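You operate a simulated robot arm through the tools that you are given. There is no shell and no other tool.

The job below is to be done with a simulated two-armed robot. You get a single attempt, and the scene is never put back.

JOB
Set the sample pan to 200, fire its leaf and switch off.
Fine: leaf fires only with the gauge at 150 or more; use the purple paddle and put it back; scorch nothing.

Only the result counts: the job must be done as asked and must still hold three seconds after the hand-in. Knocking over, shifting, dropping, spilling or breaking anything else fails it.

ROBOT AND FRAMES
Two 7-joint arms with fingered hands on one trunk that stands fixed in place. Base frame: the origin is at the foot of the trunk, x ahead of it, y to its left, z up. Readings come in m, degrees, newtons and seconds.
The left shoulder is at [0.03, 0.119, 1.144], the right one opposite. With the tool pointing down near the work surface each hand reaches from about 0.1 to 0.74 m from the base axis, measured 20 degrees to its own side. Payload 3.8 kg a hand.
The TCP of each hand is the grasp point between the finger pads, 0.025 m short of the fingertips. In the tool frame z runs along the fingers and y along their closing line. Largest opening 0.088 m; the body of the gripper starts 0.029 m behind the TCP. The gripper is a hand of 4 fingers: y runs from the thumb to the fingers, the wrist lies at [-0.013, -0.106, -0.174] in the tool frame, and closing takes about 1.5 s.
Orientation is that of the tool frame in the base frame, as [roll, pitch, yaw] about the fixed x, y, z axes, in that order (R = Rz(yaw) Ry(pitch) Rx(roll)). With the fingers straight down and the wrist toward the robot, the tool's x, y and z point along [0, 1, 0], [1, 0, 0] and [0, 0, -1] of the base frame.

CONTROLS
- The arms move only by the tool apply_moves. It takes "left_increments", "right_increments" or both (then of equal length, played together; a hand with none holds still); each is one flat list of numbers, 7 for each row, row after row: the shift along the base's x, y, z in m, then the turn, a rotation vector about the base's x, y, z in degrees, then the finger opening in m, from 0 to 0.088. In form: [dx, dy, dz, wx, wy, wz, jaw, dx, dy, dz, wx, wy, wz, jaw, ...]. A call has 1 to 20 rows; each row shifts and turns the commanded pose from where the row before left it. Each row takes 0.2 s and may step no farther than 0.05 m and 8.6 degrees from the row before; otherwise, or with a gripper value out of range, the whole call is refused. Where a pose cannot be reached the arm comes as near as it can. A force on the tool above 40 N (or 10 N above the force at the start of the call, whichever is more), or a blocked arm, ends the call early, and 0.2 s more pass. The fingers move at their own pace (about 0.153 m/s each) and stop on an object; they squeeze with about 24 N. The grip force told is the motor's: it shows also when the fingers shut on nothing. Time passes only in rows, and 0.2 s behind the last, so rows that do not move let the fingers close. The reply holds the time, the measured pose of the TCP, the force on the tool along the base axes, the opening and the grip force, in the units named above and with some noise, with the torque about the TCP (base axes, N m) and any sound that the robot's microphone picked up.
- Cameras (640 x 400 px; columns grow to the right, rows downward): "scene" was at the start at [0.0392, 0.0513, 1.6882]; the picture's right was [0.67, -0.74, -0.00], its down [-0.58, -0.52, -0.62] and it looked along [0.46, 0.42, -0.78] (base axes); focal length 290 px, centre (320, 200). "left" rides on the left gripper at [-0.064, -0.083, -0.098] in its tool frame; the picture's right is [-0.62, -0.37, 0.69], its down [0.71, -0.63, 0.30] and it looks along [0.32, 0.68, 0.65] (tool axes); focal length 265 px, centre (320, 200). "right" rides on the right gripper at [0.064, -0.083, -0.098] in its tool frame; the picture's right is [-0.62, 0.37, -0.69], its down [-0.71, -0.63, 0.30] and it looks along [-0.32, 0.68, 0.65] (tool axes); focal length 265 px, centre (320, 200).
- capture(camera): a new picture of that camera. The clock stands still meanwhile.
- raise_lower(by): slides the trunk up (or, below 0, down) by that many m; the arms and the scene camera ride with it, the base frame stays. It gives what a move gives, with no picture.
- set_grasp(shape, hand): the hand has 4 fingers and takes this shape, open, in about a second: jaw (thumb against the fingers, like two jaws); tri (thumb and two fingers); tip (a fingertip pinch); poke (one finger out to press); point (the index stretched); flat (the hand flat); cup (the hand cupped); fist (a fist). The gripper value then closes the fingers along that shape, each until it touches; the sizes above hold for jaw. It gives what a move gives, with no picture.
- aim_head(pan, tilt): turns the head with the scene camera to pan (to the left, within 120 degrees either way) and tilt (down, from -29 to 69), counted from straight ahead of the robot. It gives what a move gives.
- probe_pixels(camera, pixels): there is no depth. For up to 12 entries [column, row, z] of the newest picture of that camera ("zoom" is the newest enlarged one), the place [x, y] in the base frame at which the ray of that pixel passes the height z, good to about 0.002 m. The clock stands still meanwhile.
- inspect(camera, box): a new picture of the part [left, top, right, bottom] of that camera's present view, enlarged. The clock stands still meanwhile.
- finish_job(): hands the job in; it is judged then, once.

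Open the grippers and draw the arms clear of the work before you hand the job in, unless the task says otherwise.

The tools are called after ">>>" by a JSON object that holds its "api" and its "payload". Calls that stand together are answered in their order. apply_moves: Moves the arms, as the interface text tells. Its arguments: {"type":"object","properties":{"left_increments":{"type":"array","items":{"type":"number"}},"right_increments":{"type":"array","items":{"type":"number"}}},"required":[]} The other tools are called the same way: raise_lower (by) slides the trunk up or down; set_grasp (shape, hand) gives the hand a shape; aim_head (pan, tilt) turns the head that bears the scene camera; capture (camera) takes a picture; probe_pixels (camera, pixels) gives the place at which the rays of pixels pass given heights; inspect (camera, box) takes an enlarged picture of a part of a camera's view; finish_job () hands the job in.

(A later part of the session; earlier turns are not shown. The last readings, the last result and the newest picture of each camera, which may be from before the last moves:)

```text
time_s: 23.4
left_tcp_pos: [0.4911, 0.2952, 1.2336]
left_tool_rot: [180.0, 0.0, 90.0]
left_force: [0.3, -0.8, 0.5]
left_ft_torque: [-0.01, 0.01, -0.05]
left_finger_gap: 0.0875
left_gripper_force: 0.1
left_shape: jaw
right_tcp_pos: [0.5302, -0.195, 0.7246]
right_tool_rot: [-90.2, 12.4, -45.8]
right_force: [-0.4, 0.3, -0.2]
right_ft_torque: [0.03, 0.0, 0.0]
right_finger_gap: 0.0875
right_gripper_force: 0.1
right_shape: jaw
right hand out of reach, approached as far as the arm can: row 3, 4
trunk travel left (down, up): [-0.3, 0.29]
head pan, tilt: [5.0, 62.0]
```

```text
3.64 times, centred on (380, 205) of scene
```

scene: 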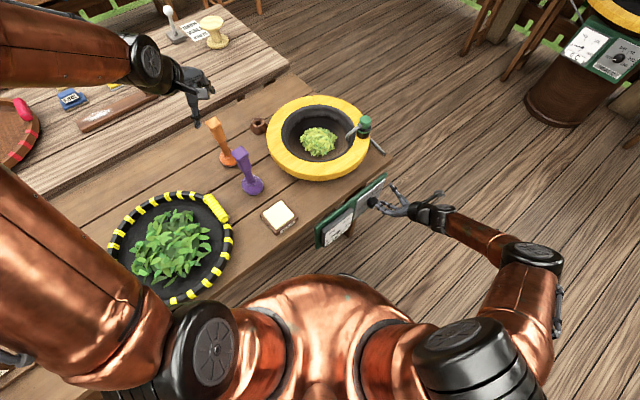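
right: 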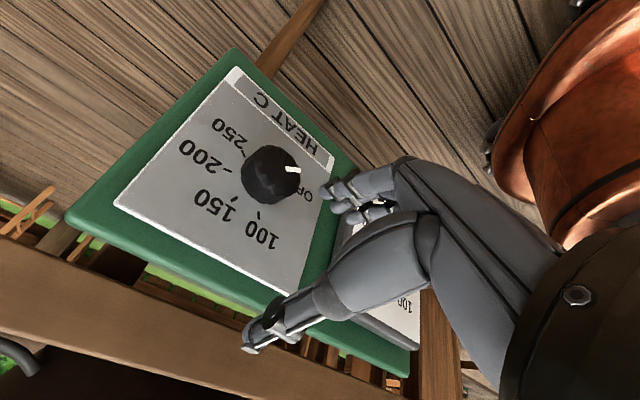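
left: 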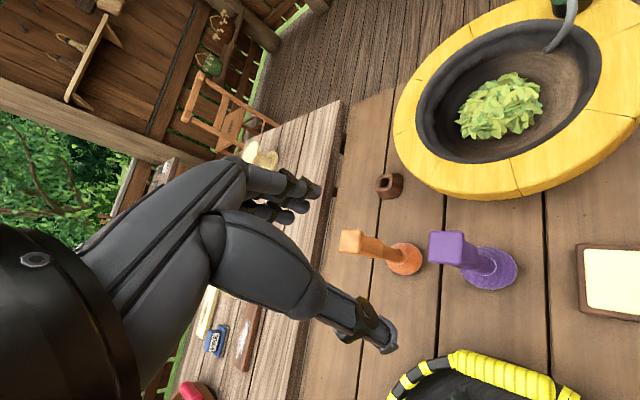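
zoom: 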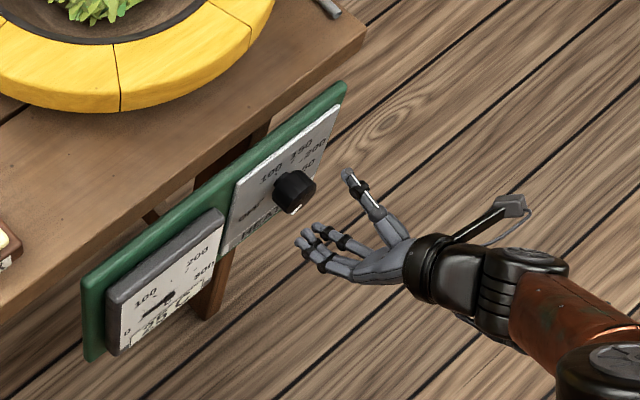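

The arm ran out of reach at z=0.7246 with the trunk at zero, so some trunk lowering is needed. I zoom on the knob from here and probe it.

>>> {"api": "inspect", "payload": {"camera": "right", "box": [200, 120, 340, 260]}}

>>> {"api": "probe_pixels", "payload": {"camera": "right", "pixels": [[270, 174, 0.64], [270, 174, 0.65], [270, 174, 0.66], [270, 174, 0.67], [230, 50, 0.62], [230, 50, 0.6], [67, 215, 0.76], [67, 215, 0.74]]}}

>>> {"api": "probe_pixels", "payload": {"camera": "scene", "pixels": [[373, 202.5, 0.64], [373, 202.5, 0.66], [386, 173.5, 0.76], [386, 173.5, 0.74]]}}

```text
2.86 times, centred on (270, 190) of right
```

zoom: 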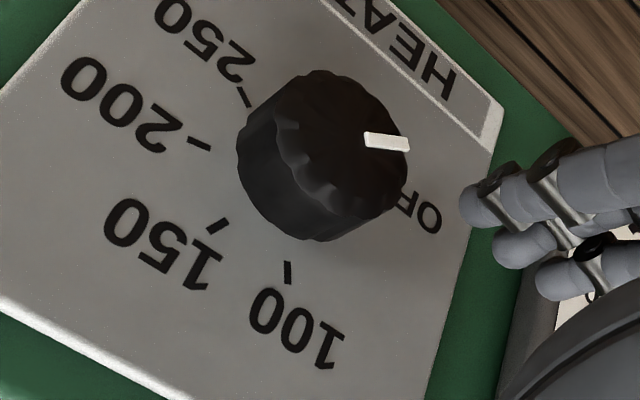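

```text
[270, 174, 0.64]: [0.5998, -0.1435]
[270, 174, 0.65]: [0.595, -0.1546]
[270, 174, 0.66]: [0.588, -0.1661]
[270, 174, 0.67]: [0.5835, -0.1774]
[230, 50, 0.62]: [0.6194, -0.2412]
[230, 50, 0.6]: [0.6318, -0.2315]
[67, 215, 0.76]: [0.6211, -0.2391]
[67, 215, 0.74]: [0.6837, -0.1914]
```

```text
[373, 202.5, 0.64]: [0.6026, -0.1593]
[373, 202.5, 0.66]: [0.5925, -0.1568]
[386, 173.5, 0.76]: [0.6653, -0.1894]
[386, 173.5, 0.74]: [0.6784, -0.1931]
```

The view shows the dial ticks clearly; the panel seems tilted back (bottom nearer the robot). I triangulate the plate corners from both cameras to get the tilt.

>>> {"api": "inspect", "payload": {"camera": "right", "box": [50, 30, 370, 310]}}

>>> {"api": "probe_pixels", "payload": {"camera": "right", "pixels": [[115, 205, 0.72], [115, 205, 0.74], [293, 297, 0.72], [293, 297, 0.74], [336, 160, 0.6], [336, 160, 0.62], [237, 67, 0.6], [237, 67, 0.62]]}}

>>> {"api": "inspect", "payload": {"camera": "scene", "box": [345, 170, 395, 230]}}

>>> {"api": "probe_pixels", "payload": {"camera": "scene", "pixels": [[384.9, 179.2, 0.72], [384.9, 179.2, 0.74], [358, 200.3, 0.72], [358, 200.3, 0.74], [353.1, 220.1, 0.6], [353.1, 220.1, 0.62]]}}

```text
1.43 times, centred on (210, 170) of right
```

zoom: 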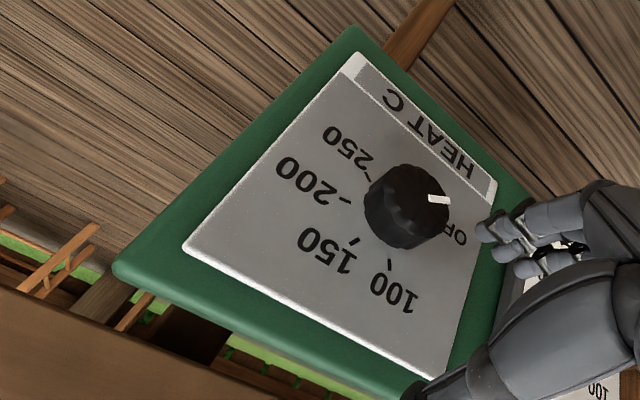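

```text
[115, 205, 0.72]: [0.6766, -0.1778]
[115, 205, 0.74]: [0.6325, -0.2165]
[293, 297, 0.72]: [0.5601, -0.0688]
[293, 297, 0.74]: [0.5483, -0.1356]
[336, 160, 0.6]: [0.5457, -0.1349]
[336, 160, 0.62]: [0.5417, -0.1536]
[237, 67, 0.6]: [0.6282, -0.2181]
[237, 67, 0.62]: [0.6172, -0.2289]
```

```text
6.67 times, centred on (370, 200) of scene
```

zoom: 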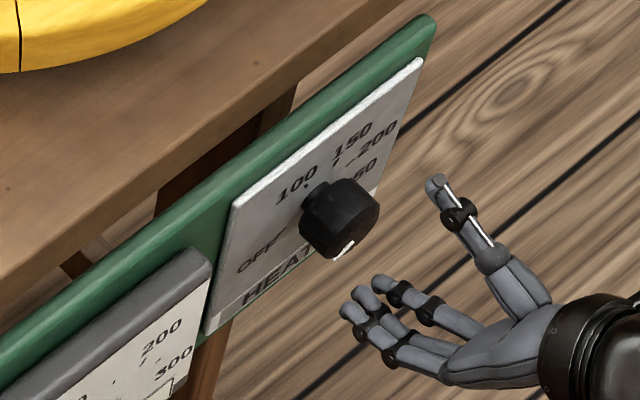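

```text
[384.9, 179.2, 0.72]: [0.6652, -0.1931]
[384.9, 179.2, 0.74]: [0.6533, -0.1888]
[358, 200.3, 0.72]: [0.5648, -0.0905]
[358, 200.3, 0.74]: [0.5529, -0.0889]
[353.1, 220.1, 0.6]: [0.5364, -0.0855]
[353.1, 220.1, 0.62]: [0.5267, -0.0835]
```

Triangulation gives the plate corners TL (0.559,-0.090,0.727), TR (0.661,-0.191,0.727) and a vertical panel, so the knob axis is at about (0.60,-0.15,0.65). I raise and yaw the left hand so it is above the purple paddle before lowering the trunk.

>>> {"api": "apply_moves", "payload": {"left_increments": [0.007, -0.002, 0.02, 0, 0, -7.6, 0.088, 0.007, -0.002, 0.02, 0, 0, -7.6, 0.088, 0.007, -0.002, 0.02, 0, 0, -7.6, 0.088, 0.007, -0.002, 0.02, 0, 0, -7.6, 0.088, 0.007, -0.002, 0.02, 0, 0, -7.6, 0.088, 0.007, -0.002, 0.02, 0, 0, -7.6, 0.088]}}

>>> {"api": "raise_lower", "payload": {"by": -0.2}}

>>> {"api": "capture", "payload": {"camera": "scene"}}

>>> {"api": "capture", "payload": {"camera": "left"}}

>>> {"api": "capture", "payload": {"camera": "right"}}

```text
time_s: 24.8
left_tcp_pos: [0.5335, 0.282, 1.3518]
left_tool_rot: [-179.9, 0.0, 44.1]
left_force: [0.5, -0.7, 0.3]
left_ft_torque: [0.07, 0.02, -0.03]
left_finger_gap: 0.0874
left_gripper_force: 0.1
left_shape: jaw
right_tcp_pos: [0.5302, -0.1958, 0.7256]
right_tool_rot: [-90.2, 12.3, -45.7]
right_force: [-0.1, 0.6, -0.1]
right_ft_torque: [0.0, 0.01, 0.0]
right_finger_gap: 0.0876
right_gripper_force: 0.0
right_shape: jaw
trunk travel left (down, up): [-0.3, 0.29]
head pan, tilt: [5.0, 62.0]
```

```text
time_s: 26.9
left_tcp_pos: [0.5321, 0.2826, 1.154]
left_tool_rot: [-180.0, -0.1, 44.5]
left_force: [-0.4, 0.6, 0.4]
left_ft_torque: [-0.01, -0.01, -0.01]
left_finger_gap: 0.0878
left_gripper_force: 0.1
left_shape: jaw
right_tcp_pos: [0.5311, -0.1945, 0.5249]
right_tool_rot: [-90.2, 12.3, -45.7]
right_force: [-0.3, -0.5, -0.1]
right_ft_torque: [-0.01, 0.04, -0.05]
right_finger_gap: 0.0879
right_gripper_force: 0.1
right_shape: jaw
trunk travel left (down, up): [-0.1, 0.49]
head pan, tilt: [5.0, 62.0]
```

```text
taken
```

scene: 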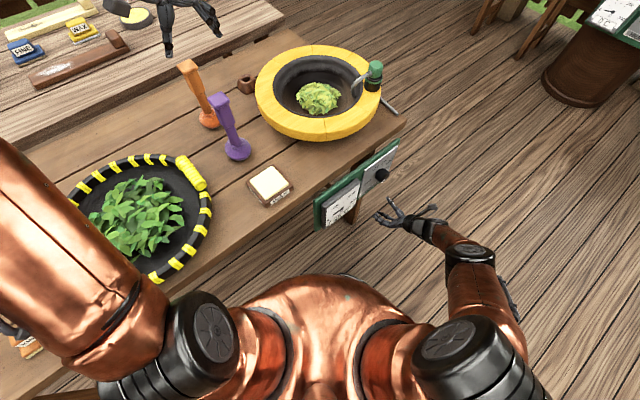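

```text
taken
```

left: 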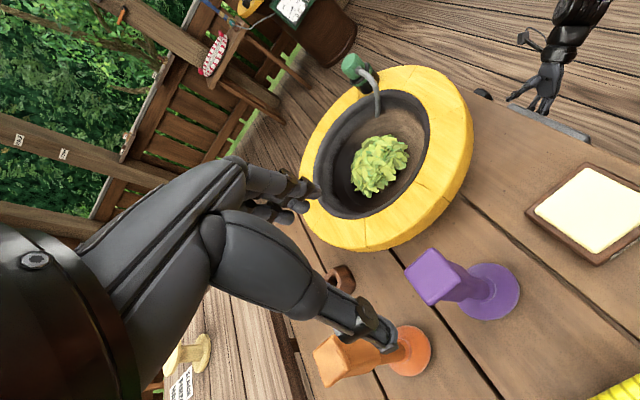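

```text
taken
```

right: 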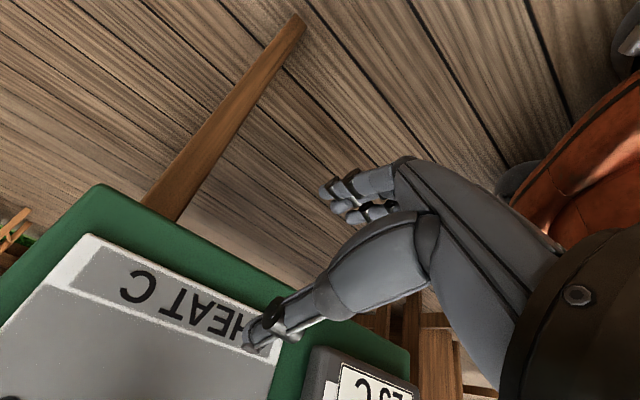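

The trunk is 0.2 lower; the left hand hovers right over the purple paddle (its top appears at (437,277), where my projection of the point below the TCP falls). I probe leaf pile, rim and table points in scene and left views to get heights.

>>> {"api": "probe_pixels", "payload": {"camera": "left", "pixels": [[379, 165, 0.8], [379, 165, 0.84], [379, 165, 0.88], [342, 280, 0.78], [342, 280, 0.82], [437, 277, 0.98], [437, 277, 1.02], [491, 292, 0.78], [491, 292, 0.82], [637, 185, 0.78], [637, 185, 0.82], [366, 248, 0.84]]}}

>>> {"api": "inspect", "payload": {"camera": "scene", "box": [180, 30, 420, 230]}}

>>> {"api": "probe_pixels", "payload": {"camera": "scene", "pixels": [[319, 97, 0.8], [319, 97, 0.84], [319, 97, 0.88], [246, 82, 0.78], [246, 82, 0.82], [220, 103, 0.98], [220, 103, 1.02], [238, 150, 0.78], [238, 150, 0.82], [269, 168, 0.78], [269, 168, 0.82]]}}

```text
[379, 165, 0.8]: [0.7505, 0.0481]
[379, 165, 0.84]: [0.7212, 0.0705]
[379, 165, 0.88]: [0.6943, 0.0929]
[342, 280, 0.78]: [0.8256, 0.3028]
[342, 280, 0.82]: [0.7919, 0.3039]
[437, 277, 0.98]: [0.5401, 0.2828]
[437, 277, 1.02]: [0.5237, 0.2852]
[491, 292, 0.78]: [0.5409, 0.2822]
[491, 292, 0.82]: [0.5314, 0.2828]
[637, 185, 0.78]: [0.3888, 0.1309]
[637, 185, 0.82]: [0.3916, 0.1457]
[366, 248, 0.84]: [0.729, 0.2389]
```

```text
2.00 times, centred on (300, 130) of scene
```

zoom: 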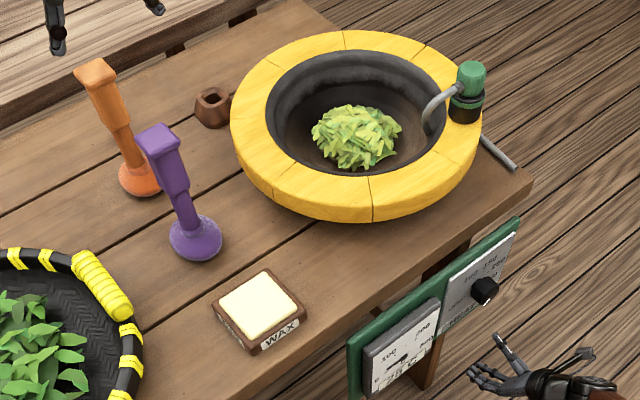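

```text
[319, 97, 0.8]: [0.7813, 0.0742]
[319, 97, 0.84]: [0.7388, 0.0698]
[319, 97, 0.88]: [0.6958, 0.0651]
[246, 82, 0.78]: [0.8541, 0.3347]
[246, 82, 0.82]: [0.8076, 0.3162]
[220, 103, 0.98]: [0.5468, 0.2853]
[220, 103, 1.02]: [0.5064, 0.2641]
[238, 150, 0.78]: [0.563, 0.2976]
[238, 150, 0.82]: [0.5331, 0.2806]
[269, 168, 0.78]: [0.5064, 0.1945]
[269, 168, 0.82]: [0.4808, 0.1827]
```

Leaf pile top is near (0.73,0.07,0.84) and the purple paddle top near (0.533,0.283,0.995). I test the left arm's reach over the pan at this trunk height with the hand tilted 48° forward, staying above z 1.05.

>>> {"api": "apply_moves", "payload": {"left_increments": [0, 0, 0, 5.6, -5.71, 0, 0.088, 0, 0, 0, 5.6, -5.71, 0, 0.088, 0, 0, 0, 5.6, -5.71, 0, 0.088, 0, 0, 0, 5.6, -5.71, 0, 0.088, 0, 0, 0, 5.6, -5.71, 0, 0.088, 0, 0, 0, 5.6, -5.71, 0, 0.088, 0.029, -0.0304, -0.015, 0, 0, 0, 0.088, 0.029, -0.0304, -0.015, 0, 0, 0, 0.088, 0.029, -0.0304, -0.015, 0, 0, 0, 0.088, 0.029, -0.0304, -0.015, 0, 0, 0, 0.088, 0.029, -0.0304, -0.015, 0, 0, 0, 0.088, 0.029, -0.0304, -0.015, 0, 0, 0, 0.088, 0.029, -0.0304, -0.015, 0, 0, 0, 0.088]}}

>>> {"api": "capture", "payload": {"camera": "left"}}

>>> {"api": "capture", "payload": {"camera": "scene"}}

```text
time_s: 29.8
left_tcp_pos: [0.7355, 0.0703, 1.0475]
left_tool_rot: [-179.8, -48.0, 44.3]
left_force: [0.6, 0.2, -0.3]
left_ft_torque: [0.03, -0.02, 0.0]
left_finger_gap: 0.0876
left_gripper_force: 0.0
left_shape: jaw
right_tcp_pos: [0.5307, -0.1946, 0.525]
right_tool_rot: [-90.2, 12.5, -45.8]
right_force: [0.2, 0.2, -0.3]
right_ft_torque: [0.0, 0.02, 0.02]
right_finger_gap: 0.0878
right_gripper_force: 0.1
right_shape: jaw
trunk travel left (down, up): [-0.1, 0.49]
head pan, tilt: [5.0, 62.0]
```

```text
taken
```

left: 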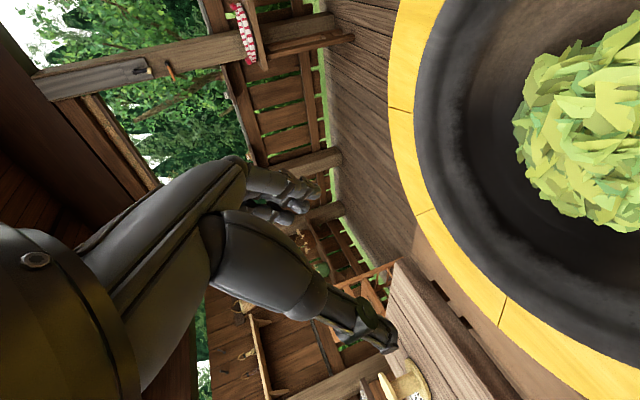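

```text
taken
```

scene: 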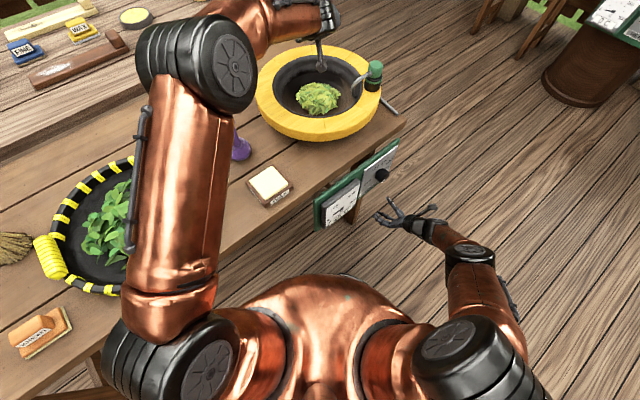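

The left arm reaches over the pan exactly at this trunk height. Now I test the right arm's roll range at knob height from 192° back to 0°, backed off from the knob.

>>> {"api": "apply_moves", "payload": {"right_increments": [-0.015, -0.015, 0.03, 0, 0, 0, 0.088, -0.007, -0.007, 0.03, 0, 0, 0, 0.088, 0, 0, 0.03, 0, 0, 0, 0.088, 0, 0, 0.035, 0, 0, 0, 0.088, 0, 0, 0, -5.71, -5.6, 0, 0.088, 0, 0, 0, -5.71, -5.6, 0, 0.088, 0, 0, 0, -5.71, -5.6, 0, 0.088, 0, 0, 0, -5.71, -5.6, 0, 0.088, 0, 0, 0, -5.71, -5.6, 0, 0.088, 0, 0, 0, -5.71, -5.6, 0, 0.088, 0, 0, 0, -5.71, -5.6, 0, 0.088, 0, 0, 0, -5.71, -5.6, 0, 0.088, 0, 0, 0, -5.71, -5.6, 0, 0.088, 0, 0, 0, -5.71, -5.6, 0, 0.088, 0, 0, 0, -5.71, -5.6, 0, 0.088, 0, 0, 0, -5.71, -5.6, 0, 0.088]}}

>>> {"api": "capture", "payload": {"camera": "right"}}

>>> {"api": "apply_moves", "payload": {"right_increments": [0, 0, 0, -5.71, -5.6, 0, 0.088, 0, 0, 0, -5.71, -5.6, 0, 0.088, 0, 0, 0, -5.71, -5.6, 0, 0.088, 0, 0, 0, -5.71, -5.6, 0, 0.088, 0, 0, 0, -5.71, -5.6, 0, 0.088, 0, 0, 0, -5.71, -5.6, 0, 0.088, 0, 0, 0, -5.71, -5.6, 0, 0.088, 0, 0, 0, -5.71, -5.6, 0, 0.088, 0, 0, 0, -5.71, -5.6, 0, 0.088, 0, 0, 0, -5.71, -5.6, 0, 0.088, 0, 0, 0, -5.71, -5.6, 0, 0.088, 0, 0, 0, -5.71, -5.6, 0, 0.088]}}

>>> {"api": "capture", "payload": {"camera": "right"}}

>>> {"api": "capture", "payload": {"camera": "scene"}}

```text
time_s: 33.1
left_tcp_pos: [0.7359, 0.0723, 1.0475]
left_tool_rot: [-179.9, -48.0, 44.3]
left_force: [-0.1, 0.3, 0.1]
left_ft_torque: [-0.01, -0.02, 0.02]
left_finger_gap: 0.0876
left_gripper_force: 0.0
left_shape: jaw
right_tcp_pos: [0.5087, -0.2178, 0.6501]
right_tool_rot: [-88.0, -83.7, -47.7]
right_force: [-0.3, -0.5, 0.5]
right_ft_torque: [-0.02, -0.03, 0.04]
right_finger_gap: 0.0875
right_gripper_force: 0.1
right_shape: jaw
trunk travel left (down, up): [-0.1, 0.49]
head pan, tilt: [5.0, 62.0]
```

```text
taken
```

right: 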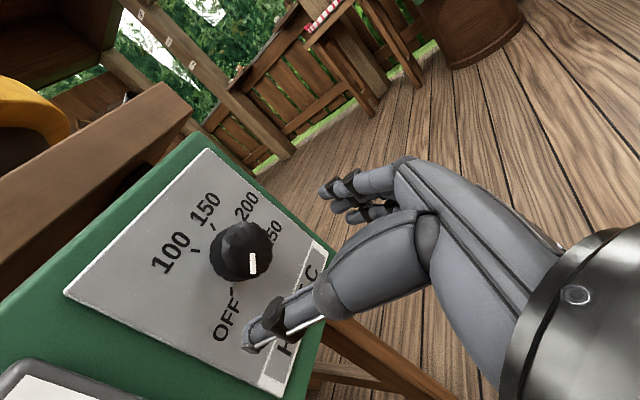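

```text
time_s: 35.8
left_tcp_pos: [0.7354, 0.0712, 1.0489]
left_tool_rot: [179.9, -48.0, 44.5]
left_force: [-1.1, 0.7, 0.3]
left_ft_torque: [0.01, 0.01, 0.01]
left_finger_gap: 0.0879
left_gripper_force: 0.0
left_shape: jaw
right_tcp_pos: [0.5196, -0.2226, 0.7233]
right_tool_rot: [90.0, -8.3, 134.7]
right_force: [0.0, -0.1, 0.1]
right_ft_torque: [-0.02, 0.01, -0.01]
right_finger_gap: 0.0879
right_gripper_force: 0.1
right_shape: jaw
right hand out of reach, approached as far as the arm can: row 6, 7, 8, 10, 11, 12
trunk travel left (down, up): [-0.1, 0.49]
head pan, tilt: [5.0, 62.0]
```

```text
taken
```

right: 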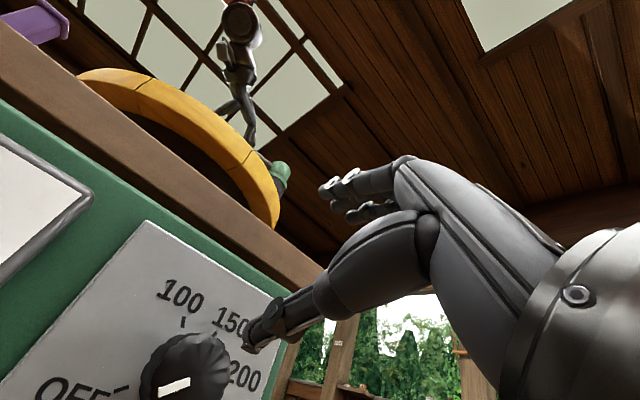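

```text
taken
```

scene: 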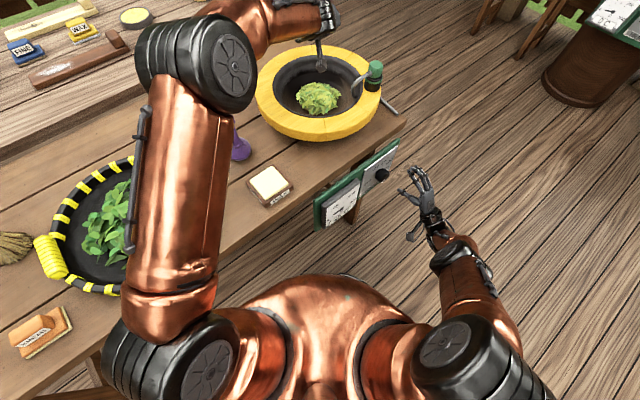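

At this trunk height the right hand reaches knob height for roll of about 55°–192°, so I will turn the knob in two grips. I now bring the left hand back behind the purple paddle (pre-grasp) and rotate the right hand to about 64° roll in front of the knob.

>>> {"api": "apply_moves", "payload": {"left_increments": [-0.038, 0.0213, 0.003, 0, 0, 0, 0.088, -0.038, 0.0213, 0.003, 0, 0, 0, 0.088, -0.038, 0.0213, 0.003, 0, 0, 0, 0.088, -0.038, 0.0213, 0.003, 0, 0, 0, 0.088, -0.038, 0.0213, 0.003, 0, 0, 0, 0.088, -0.038, 0.0213, 0, 0, 0, 0, 0.088, -0.038, 0.0213, 0, 0, 0, 0, 0.088, 0, 0, 0, 0, 0, 0, 0.088], "right_increments": [0, 0, 0, 5.71, 5.6, 0, 0.088, 0, 0, 0, 5.71, 5.6, 0, 0.088, 0, 0, 0, 5.71, 5.6, 0, 0.088, 0, 0, 0, 5.71, 5.6, 0, 0.088, 0, 0, 0, 5.71, 5.6, 0, 0.088, 0, 0, 0, 5.71, 5.6, 0, 0.088, 0, 0, 0, 5.71, 5.6, 0, 0.088, 0, 0, 0, 0, 0, 0, 0.088]}}

>>> {"api": "capture", "payload": {"camera": "left"}}

>>> {"api": "capture", "payload": {"camera": "right"}}

>>> {"api": "capture", "payload": {"camera": "scene"}}

```text
time_s: 37.5
left_tcp_pos: [0.4679, 0.2183, 1.063]
left_tool_rot: [-179.7, -47.9, 44.2]
left_force: [-0.5, 0.6, 0.2]
left_ft_torque: [0.01, -0.01, 0.03]
left_finger_gap: 0.0875
left_gripper_force: 0.0
left_shape: jaw
right_tcp_pos: [0.5199, -0.2212, 0.7228]
right_tool_rot: [90.0, -64.6, 134.5]
right_force: [-0.2, 0.3, -0.4]
right_ft_torque: [0.02, -0.02, -0.01]
right_finger_gap: 0.0877
right_gripper_force: 0.1
right_shape: jaw
trunk travel left (down, up): [-0.1, 0.49]
head pan, tilt: [5.0, 62.0]
```

```text
taken
```

left: 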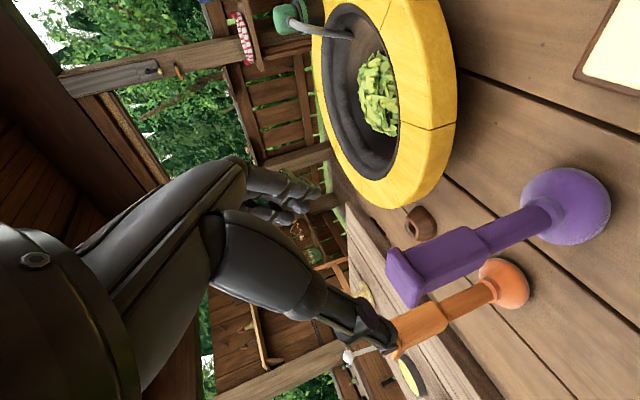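

```text
taken
```

right: 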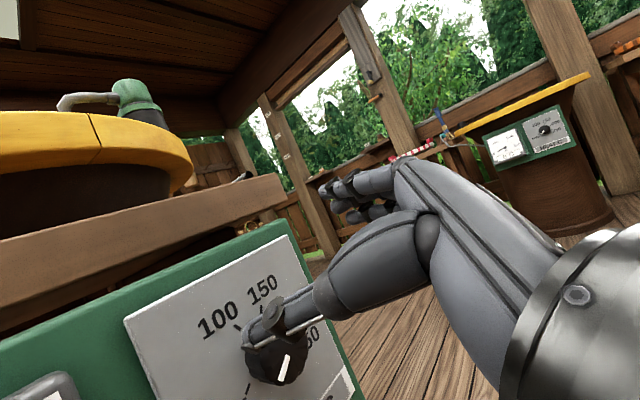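

```text
taken
```

scene: 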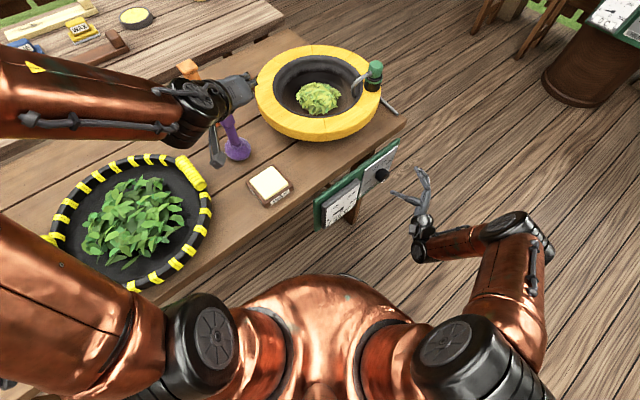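

Both arms reached their spots; the paddle's top projects where expected at (405,278), so the left hand is aligned. I lower and advance the left hand around the handle, and bring the right hand down to knob height in front of it.

>>> {"api": "apply_moves", "payload": {"left_increments": [0, 0, -0.03, 0, 0, 0, 0.088, 0, 0, -0.03, 0, 0, 0, 0.088, 0, 0, -0.028, 0, 0, 0, 0.088, 0.0214, 0.021, 0, 0, 0, 0, 0.088, 0.0214, 0.021, 0, 0, 0, 0, 0.088, 0.0214, 0.021, 0, 0, 0, 0, 0.088], "right_increments": [0.006, 0.0027, -0.0236, 0, 0, 0, 0.088, 0.006, 0.0027, -0.0236, 0, 0, 0, 0.088, 0.006, 0.0027, -0.0236, 0, 0, 0, 0.088, 0, 0, 0, 0, 0, 0, 0.088, 0, 0, 0, 0, 0, 0, 0.088, 0, 0, 0, 0, 0, 0, 0.088]}}

>>> {"api": "capture", "payload": {"camera": "left"}}

>>> {"api": "capture", "payload": {"camera": "right"}}

>>> {"api": "capture", "payload": {"camera": "scene"}}

```text
time_s: 39.0
left_tcp_pos: [0.5339, 0.2827, 0.9761]
left_tool_rot: [-180.0, -48.1, 44.4]
left_force: [0.1, -0.6, 0.4]
left_ft_torque: [-0.03, -0.01, -0.01]
left_finger_gap: 0.0875
left_gripper_force: 0.1
left_shape: jaw
right_tcp_pos: [0.5387, -0.2148, 0.6533]
right_tool_rot: [90.1, -64.4, 134.4]
right_force: [0.1, 1.1, 0.5]
right_ft_torque: [-0.02, 0.0, -0.01]
right_finger_gap: 0.0878
right_gripper_force: 0.0
right_shape: jaw
trunk travel left (down, up): [-0.1, 0.49]
head pan, tilt: [5.0, 62.0]
```

```text
taken
```

left: 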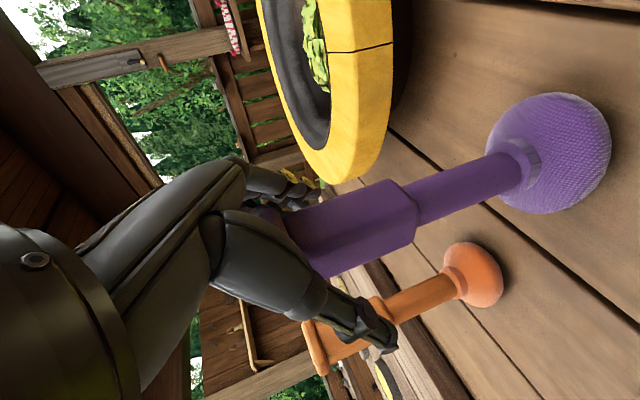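

```text
taken
```

right: 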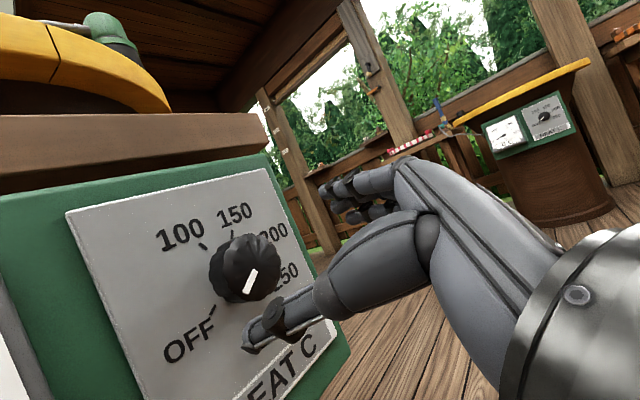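

```text
taken
```

scene: 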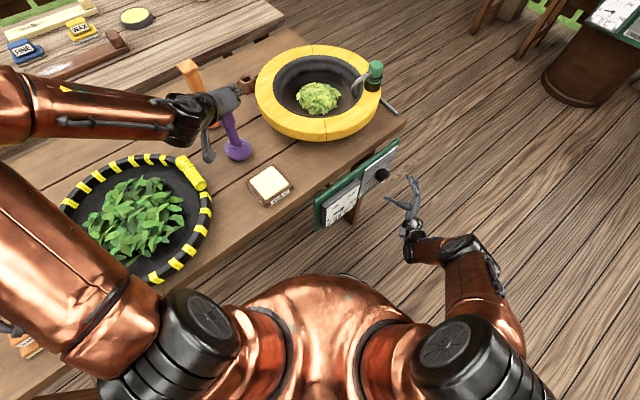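

The purple handle lies between left thumb (365,330) and fingers (290,190). I close the left hand on it.

>>> {"api": "apply_moves", "payload": {"left_increments": [0, 0, 0, 0, 0, 0, 0.0, 0, 0, 0, 0, 0, 0, 0.0, 0, 0, 0, 0, 0, 0, 0.0, 0, 0, 0, 0, 0, 0, 0.0, 0, 0, 0, 0, 0, 0, 0.0, 0, 0, 0, 0, 0, 0, 0.0, 0, 0, 0, 0, 0, 0, 0.0, 0, 0, 0, 0, 0, 0, 0.0, 0, 0, 0, 0, 0, 0, 0.0]}}

>>> {"api": "capture", "payload": {"camera": "left"}}

>>> {"api": "inspect", "payload": {"camera": "scene", "box": [150, 40, 310, 200]}}

```text
time_s: 41.0
left_tcp_pos: [0.5333, 0.2816, 0.9755]
left_tool_rot: [-179.9, -48.0, 44.3]
left_force: [-0.5, 0.5, -0.1]
left_ft_torque: [0.03, 0.1, 0.0]
left_finger_gap: 0.0275
left_gripper_force: 24.7
left_shape: jaw
right_tcp_pos: [0.5382, -0.2145, 0.6533]
right_tool_rot: [89.9, -64.5, 134.6]
right_force: [0.0, -0.7, 0.0]
right_ft_torque: [0.01, -0.03, 0.02]
right_finger_gap: 0.088
right_gripper_force: 0.1
right_shape: jaw
trunk travel left (down, up): [-0.1, 0.49]
head pan, tilt: [5.0, 62.0]
```

```text
taken
```

left: 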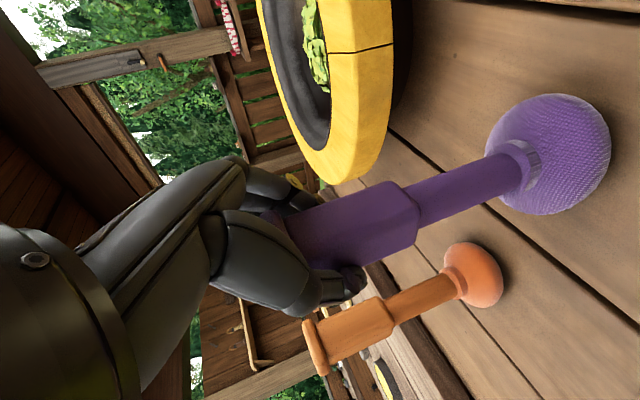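

```text
2.50 times, centred on (230, 120) of scene
```

zoom: 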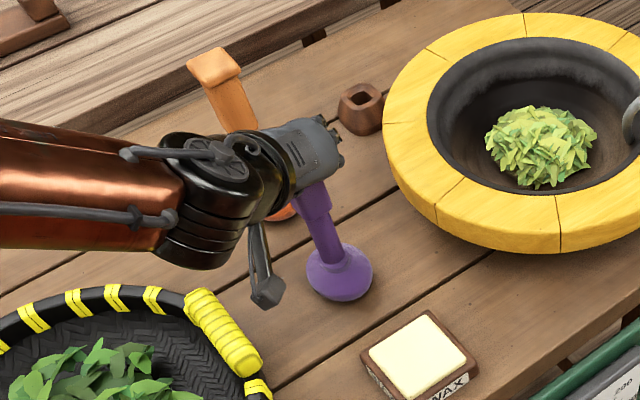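

The grip holds at 27.5 mm gap with 24.7 N and the paddle did not shift. I lift it 0.12 m while the right hand advances over the knob with open fingers.

>>> {"api": "apply_moves", "payload": {"left_increments": [0, 0, 0.02, 0, 0, 0, 0.0, 0, 0, 0.025, 0, 0, 0, 0.0, 0, 0, 0.025, 0, 0, 0, 0.0, 0, 0, 0.025, 0, 0, 0, 0.0, 0, 0, 0.025, 0, 0, 0, 0.0], "right_increments": [0.0096, 0.0098, 0, 0, 0, 0, 0.088, 0.0096, 0.0098, 0, 0, 0, 0, 0.088, 0.0096, 0.0098, 0, 0, 0, 0, 0.088, 0.0096, 0.0098, 0, 0, 0, 0, 0.088, 0.0096, 0.0098, -0.001, 0, 0, 0, 0.088]}}

>>> {"api": "capture", "payload": {"camera": "left"}}

>>> {"api": "capture", "payload": {"camera": "right"}}

>>> {"api": "inspect", "payload": {"camera": "scene", "box": [150, 40, 450, 260]}}

```text
time_s: 42.1
left_tcp_pos: [0.533, 0.2832, 1.0966]
left_tool_rot: [-179.9, -48.0, 44.4]
left_force: [0.4, -0.1, -3.3]
left_ft_torque: [-0.02, 0.08, -0.01]
left_finger_gap: 0.0278
left_gripper_force: 23.7
left_shape: jaw
right_tcp_pos: [0.5764, -0.1752, 0.6611]
right_tool_rot: [90.0, -64.6, 134.5]
right_force: [-0.6, 0.0, 0.3]
right_ft_torque: [0.02, 0.03, -0.01]
right_finger_gap: 0.0881
right_gripper_force: 0.0
right_shape: jaw
right hand out of reach, approached as far as the arm can: row 3, 4, 5
trunk travel left (down, up): [-0.1, 0.49]
head pan, tilt: [5.0, 62.0]
```

```text
taken
```

left: 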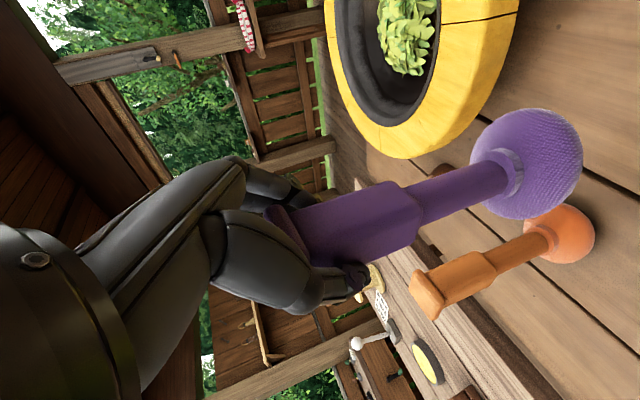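

```text
taken
```

right: 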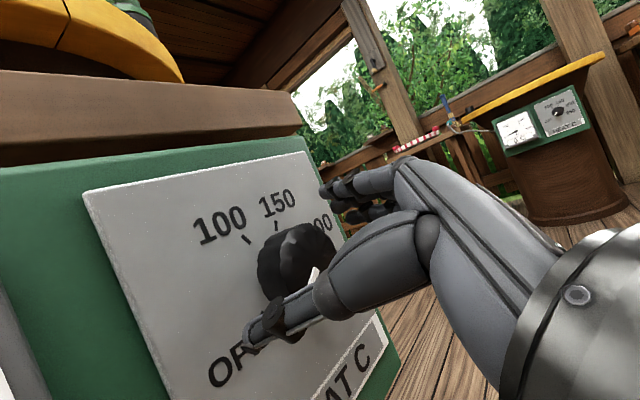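

```text
1.82 times, centred on (300, 150) of scene
```

zoom: 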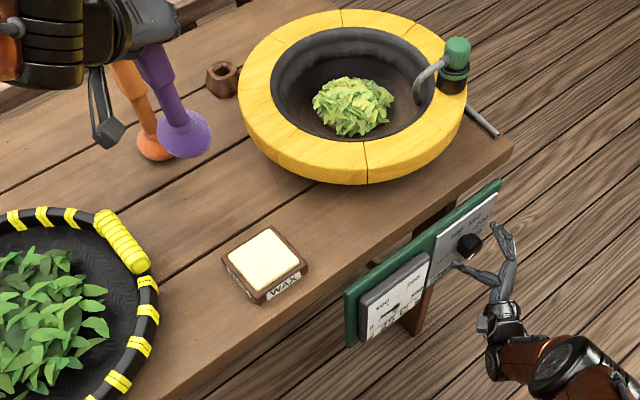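

The paddle is lifted cleanly (3.3 N). The right hand ran short of reach at the knob, so I retreat it, lower the trunk a further 0.07 and re-approach.

>>> {"api": "apply_moves", "payload": {"right_increments": [-0.018, -0.018, 0, 0, 0, 0, 0.088, -0.018, -0.018, 0, 0, 0, 0, 0.088, 0, 0, 0.03, 0, 0, 0, 0.088, 0, 0, 0.03, 0, 0, 0, 0.088]}}

>>> {"api": "raise_lower", "payload": {"by": -0.07}}

>>> {"api": "capture", "payload": {"camera": "right"}}

```text
time_s: 43.1
left_tcp_pos: [0.5349, 0.2827, 1.0962]
left_tool_rot: [179.8, -48.0, 44.5]
left_force: [0.3, -0.4, -3.3]
left_ft_torque: [0.0, 0.09, -0.03]
left_finger_gap: 0.0278
left_gripper_force: 24.3
left_shape: jaw
right_tcp_pos: [0.5402, -0.2114, 0.7205]
right_tool_rot: [90.0, -64.5, 134.6]
right_force: [0.7, -0.5, 0.1]
right_ft_torque: [-0.03, 0.02, 0.01]
right_finger_gap: 0.0878
right_gripper_force: 0.1
right_shape: jaw
trunk travel left (down, up): [-0.1, 0.49]
head pan, tilt: [5.0, 62.0]
```

```text
time_s: 44.2
left_tcp_pos: [0.5339, 0.2835, 1.0261]
left_tool_rot: [-179.9, -48.0, 44.3]
left_force: [0.7, -1.2, -5.0]
left_ft_torque: [0.02, 0.1, 0.0]
left_finger_gap: 0.0275
left_gripper_force: 23.7
left_shape: jaw
right_tcp_pos: [0.5419, -0.2118, 0.6509]
right_tool_rot: [90.1, -64.5, 134.5]
right_force: [0.2, -0.4, -0.5]
right_ft_torque: [0.0, 0.0, 0.0]
right_finger_gap: 0.0877
right_gripper_force: 0.0
right_shape: jaw
trunk travel left (down, up): [-0.03, 0.56]
head pan, tilt: [5.0, 62.0]
```

```text
taken
```

right: 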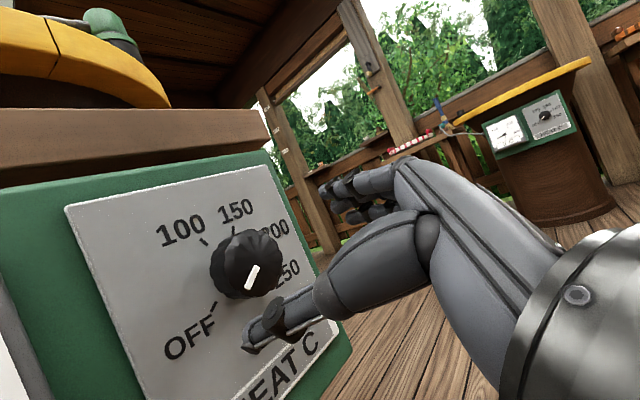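

The knob appears at (247,263), exactly where the hand axis predicts. I advance the right hand 0.064 m so the fingers surround the knob.

>>> {"api": "apply_moves", "payload": {"right_increments": [0.0114, 0.0112, 0, 0, 0, 0, 0.088, 0.0114, 0.0112, 0, 0, 0, 0, 0.088, 0.0114, 0.0112, 0, 0, 0, 0, 0.088, 0.0114, 0.0112, 0, 0, 0, 0, 0.088]}}

>>> {"api": "capture", "payload": {"camera": "right"}}

>>> {"api": "inspect", "payload": {"camera": "scene", "box": [300, 110, 450, 230]}}

```text
time_s: 45.2
left_tcp_pos: [0.5347, 0.2835, 1.0252]
left_tool_rot: [-179.9, -47.9, 44.4]
left_force: [0.2, 0.2, -3.6]
left_ft_torque: [0.0, 0.06, 0.01]
left_finger_gap: 0.0275
left_gripper_force: 24.3
left_shape: jaw
right_tcp_pos: [0.5868, -0.167, 0.648]
right_tool_rot: [89.9, -64.4, 134.6]
right_force: [-0.2, 0.8, 0.4]
right_ft_torque: [0.02, 0.0, -0.01]
right_finger_gap: 0.0876
right_gripper_force: 0.1
right_shape: jaw
trunk travel left (down, up): [-0.03, 0.56]
head pan, tilt: [5.0, 62.0]
```

```text
taken
```

right: 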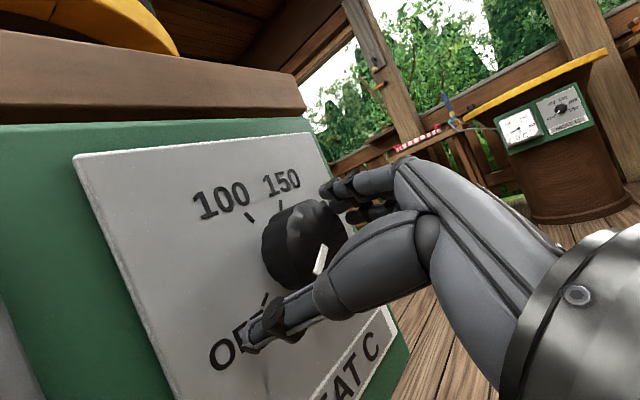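

```text
3.33 times, centred on (375, 170) of scene
```

zoom: 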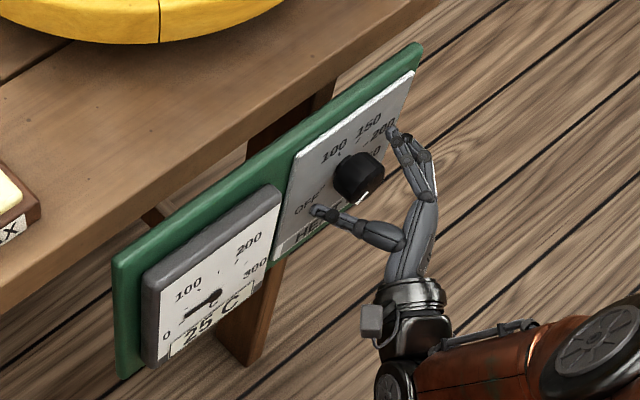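

The right hand surrounds the knob (thumb (280,320), fingers (350,190) in its view). I close the right hand on the knob while the left moves the paddle up and toward the near side of the pan rim.

>>> {"api": "apply_moves", "payload": {"left_increments": [0, 0, 0.035, 0, 0, 0, 0.0, 0, 0, 0.035, 0, 0, 0, 0.0, 0.021, -0.025, 0, 0, 0, 0, 0.0, 0.021, -0.025, 0, 0, 0, 0, 0.0, 0.021, -0.025, 0, 0, 0, 0, 0.0, 0.021, -0.025, 0, 0, 0, 0, 0.0, 0, 0, 0, 0, 0, 0, 0.0, 0, 0, 0, 0, 0, 0, 0.0, 0, 0, 0, 0, 0, 0, 0.0], "right_increments": [0, 0, 0, 0, 0, 0, 0.0, 0, 0, 0, 0, 0, 0, 0.0, 0, 0, 0, 0, 0, 0, 0.0, 0, 0, 0, 0, 0, 0, 0.0, 0, 0, 0, 0, 0, 0, 0.0, 0, 0, 0, 0, 0, 0, 0.0, 0, 0, 0, 0, 0, 0, 0.0, 0, 0, 0, 0, 0, 0, 0.0, 0, 0, 0, 0, 0, 0, 0.0]}}

>>> {"api": "capture", "payload": {"camera": "right"}}

>>> {"api": "capture", "payload": {"camera": "scene"}}

```text
time_s: 47.2
left_tcp_pos: [0.6186, 0.1838, 1.097]
left_tool_rot: [-179.8, -48.0, 44.2]
left_force: [-0.3, 0.1, -2.7]
left_ft_torque: [-0.06, 0.02, -0.01]
left_finger_gap: 0.0266
left_gripper_force: 23.8
left_shape: jaw
right_tcp_pos: [0.5873, -0.1653, 0.6487]
right_tool_rot: [90.0, -64.6, 134.6]
right_force: [0.0, 2.5, -4.9]
right_ft_torque: [-0.02, 0.07, 0.06]
right_finger_gap: 0.0366
right_gripper_force: 24.1
right_shape: jaw
trunk travel left (down, up): [-0.03, 0.56]
head pan, tilt: [5.0, 62.0]
```

```text
taken
```

right: 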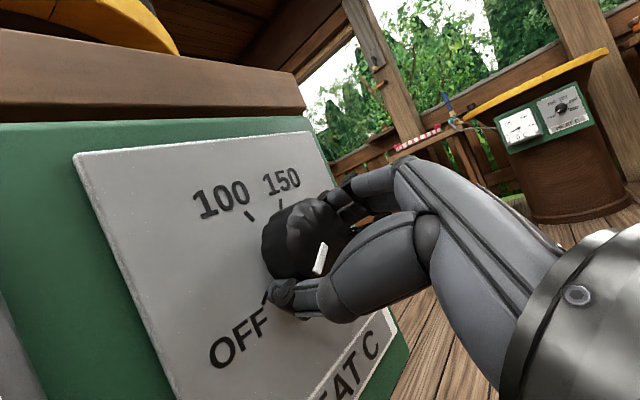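

```text
taken
```

scene: 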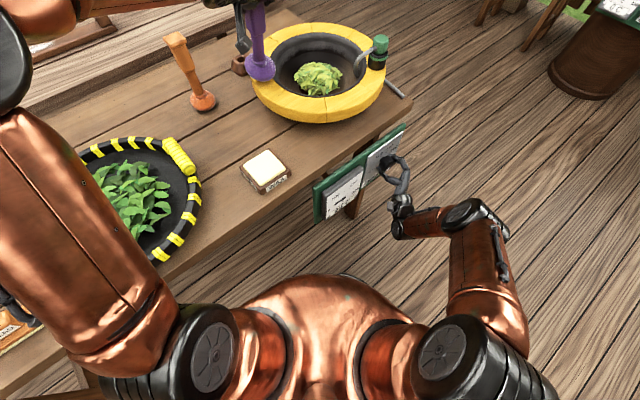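

The knob is gripped (36.6 mm gap, 24 N). I turn it clockwise 96° about its axis.

>>> {"api": "apply_moves", "payload": {"right_increments": [0, 0, 0, 5.71, 5.6, 0, 0.0, 0, 0, 0, 5.71, 5.6, 0, 0.0, 0, 0, 0, 5.71, 5.6, 0, 0.0, 0, 0, 0, 5.71, 5.6, 0, 0.0, 0, 0, 0, 5.71, 5.6, 0, 0.0, 0, 0, 0, 5.71, 5.6, 0, 0.0, 0, 0, 0, 5.71, 5.6, 0, 0.0, 0, 0, 0, 5.71, 5.6, 0, 0.0, 0, 0, 0, 5.71, 5.6, 0, 0.0, 0, 0, 0, 5.71, 5.6, 0, 0.0, 0, 0, 0, 5.71, 5.6, 0, 0.0, 0, 0, 0, 5.71, 5.6, 0, 0.0]}}

>>> {"api": "capture", "payload": {"camera": "right"}}

>>> {"api": "inspect", "payload": {"camera": "scene", "box": [300, 110, 450, 230]}}

```text
time_s: 49.8
left_tcp_pos: [0.6181, 0.1859, 1.0959]
left_tool_rot: [179.9, -48.0, 44.5]
left_force: [-0.1, 0.1, -3.8]
left_ft_torque: [-0.05, 0.09, -0.01]
left_finger_gap: 0.0264
left_gripper_force: 23.9
left_shape: jaw
right_tcp_pos: [0.5869, -0.1657, 0.6504]
right_tool_rot: [-90.0, -19.5, -45.5]
right_force: [-3.1, 14.0, -6.1]
right_ft_torque: [-0.22, 0.14, 0.09]
right_finger_gap: 0.0347
right_gripper_force: 23.8
right_shape: jaw
trunk travel left (down, up): [-0.03, 0.56]
head pan, tilt: [5.0, 62.0]
```

```text
taken
```

right: 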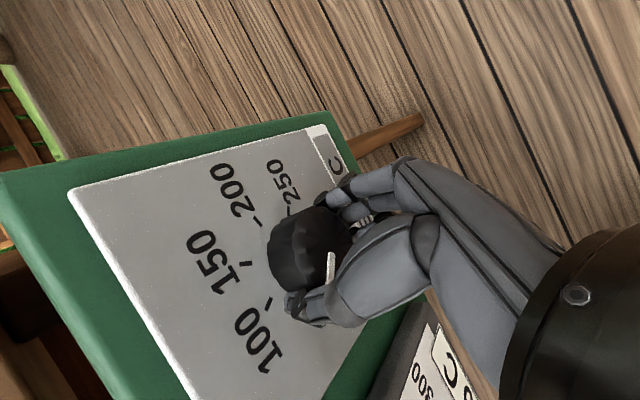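

```text
3.33 times, centred on (375, 170) of scene
```

zoom: 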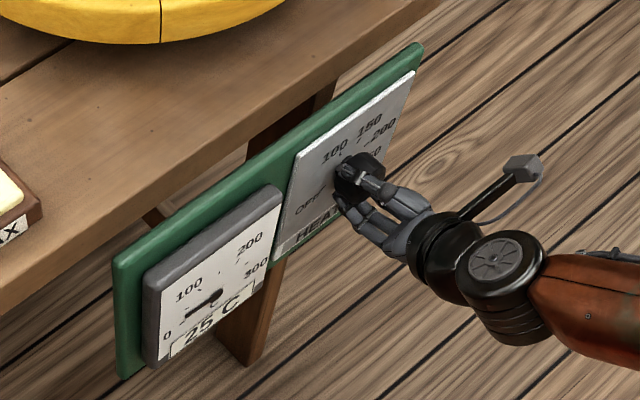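

The knob turned along with the hand (white mark stayed fixed relative to fingers), gauge still 25 C. I continue clockwise 40° in the same grip to see how far the arm goes.

>>> {"api": "apply_moves", "payload": {"right_increments": [0, 0, 0, 5.71, 5.6, 0, 0.0, 0, 0, 0, 5.71, 5.6, 0, 0.0, 0, 0, 0, 5.71, 5.6, 0, 0.0, 0, 0, 0, 5.71, 5.6, 0, 0.0, 0, 0, 0, 5.71, 5.6, 0, 0.0]}}

>>> {"api": "capture", "payload": {"camera": "right"}}

>>> {"api": "inspect", "payload": {"camera": "scene", "box": [300, 110, 450, 230]}}

```text
time_s: 51.0
left_tcp_pos: [0.6185, 0.1854, 1.096]
left_tool_rot: [-179.9, -47.9, 44.2]
left_force: [0.0, 0.3, -3.5]
left_ft_torque: [-0.03, 0.06, 0.01]
left_finger_gap: 0.0266
left_gripper_force: 24.0
left_shape: jaw
right_tcp_pos: [0.586, -0.1647, 0.6511]
right_tool_rot: [-89.9, 20.6, -45.5]
right_force: [-6.7, 13.9, -1.8]
right_ft_torque: [-0.22, 0.16, 0.22]
right_finger_gap: 0.0345
right_gripper_force: 23.8
right_shape: jaw
trunk travel left (down, up): [-0.03, 0.56]
head pan, tilt: [5.0, 62.0]
```

```text
taken
```

right: 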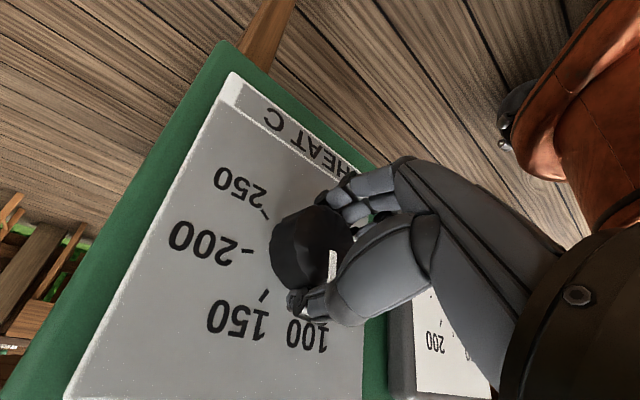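

```text
3.33 times, centred on (375, 170) of scene
```

zoom: 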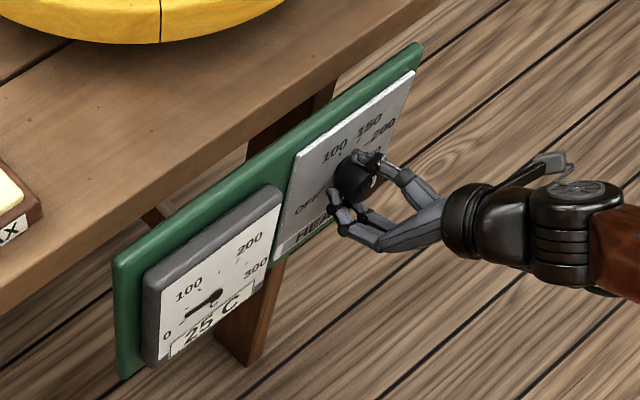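

The gauge still shows 25 C at 51 s. I zoom in close on knob and gauge from both cameras to see the pointer.

>>> {"api": "inspect", "payload": {"camera": "scene", "box": [360, 140, 410, 180]}}

>>> {"api": "inspect", "payload": {"camera": "right", "box": [200, 150, 400, 360]}}

>>> {"api": "inspect", "payload": {"camera": "scene", "box": [310, 160, 370, 225]}}

```text
10.00 times, centred on (385, 160) of scene
```

zoom: 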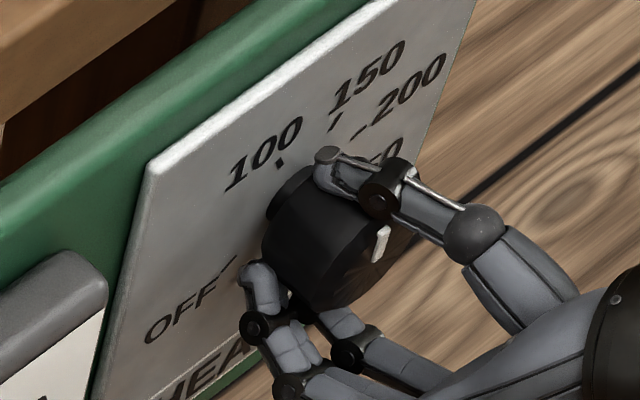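

```text
1.90 times, centred on (300, 255) of right
```

zoom: 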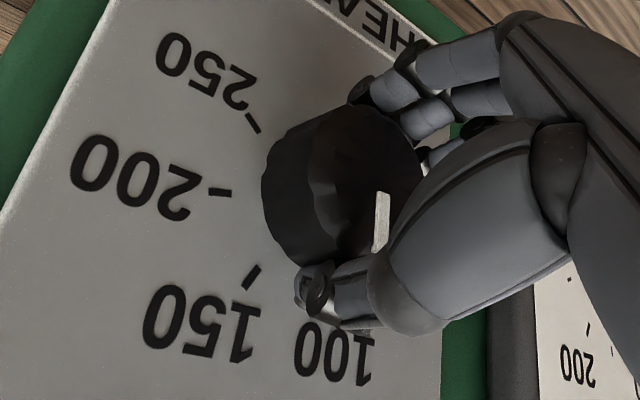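

```text
6.15 times, centred on (340, 192) of scene
```

zoom: 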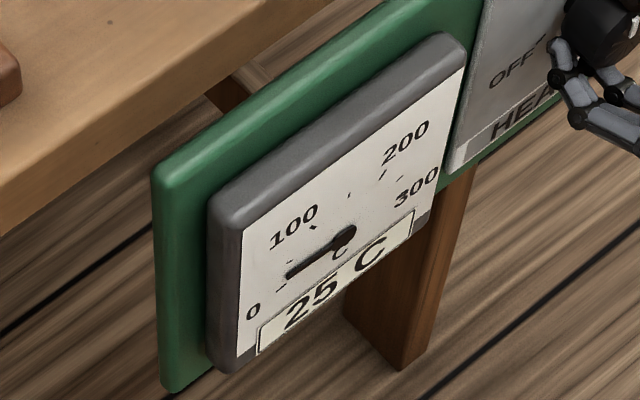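

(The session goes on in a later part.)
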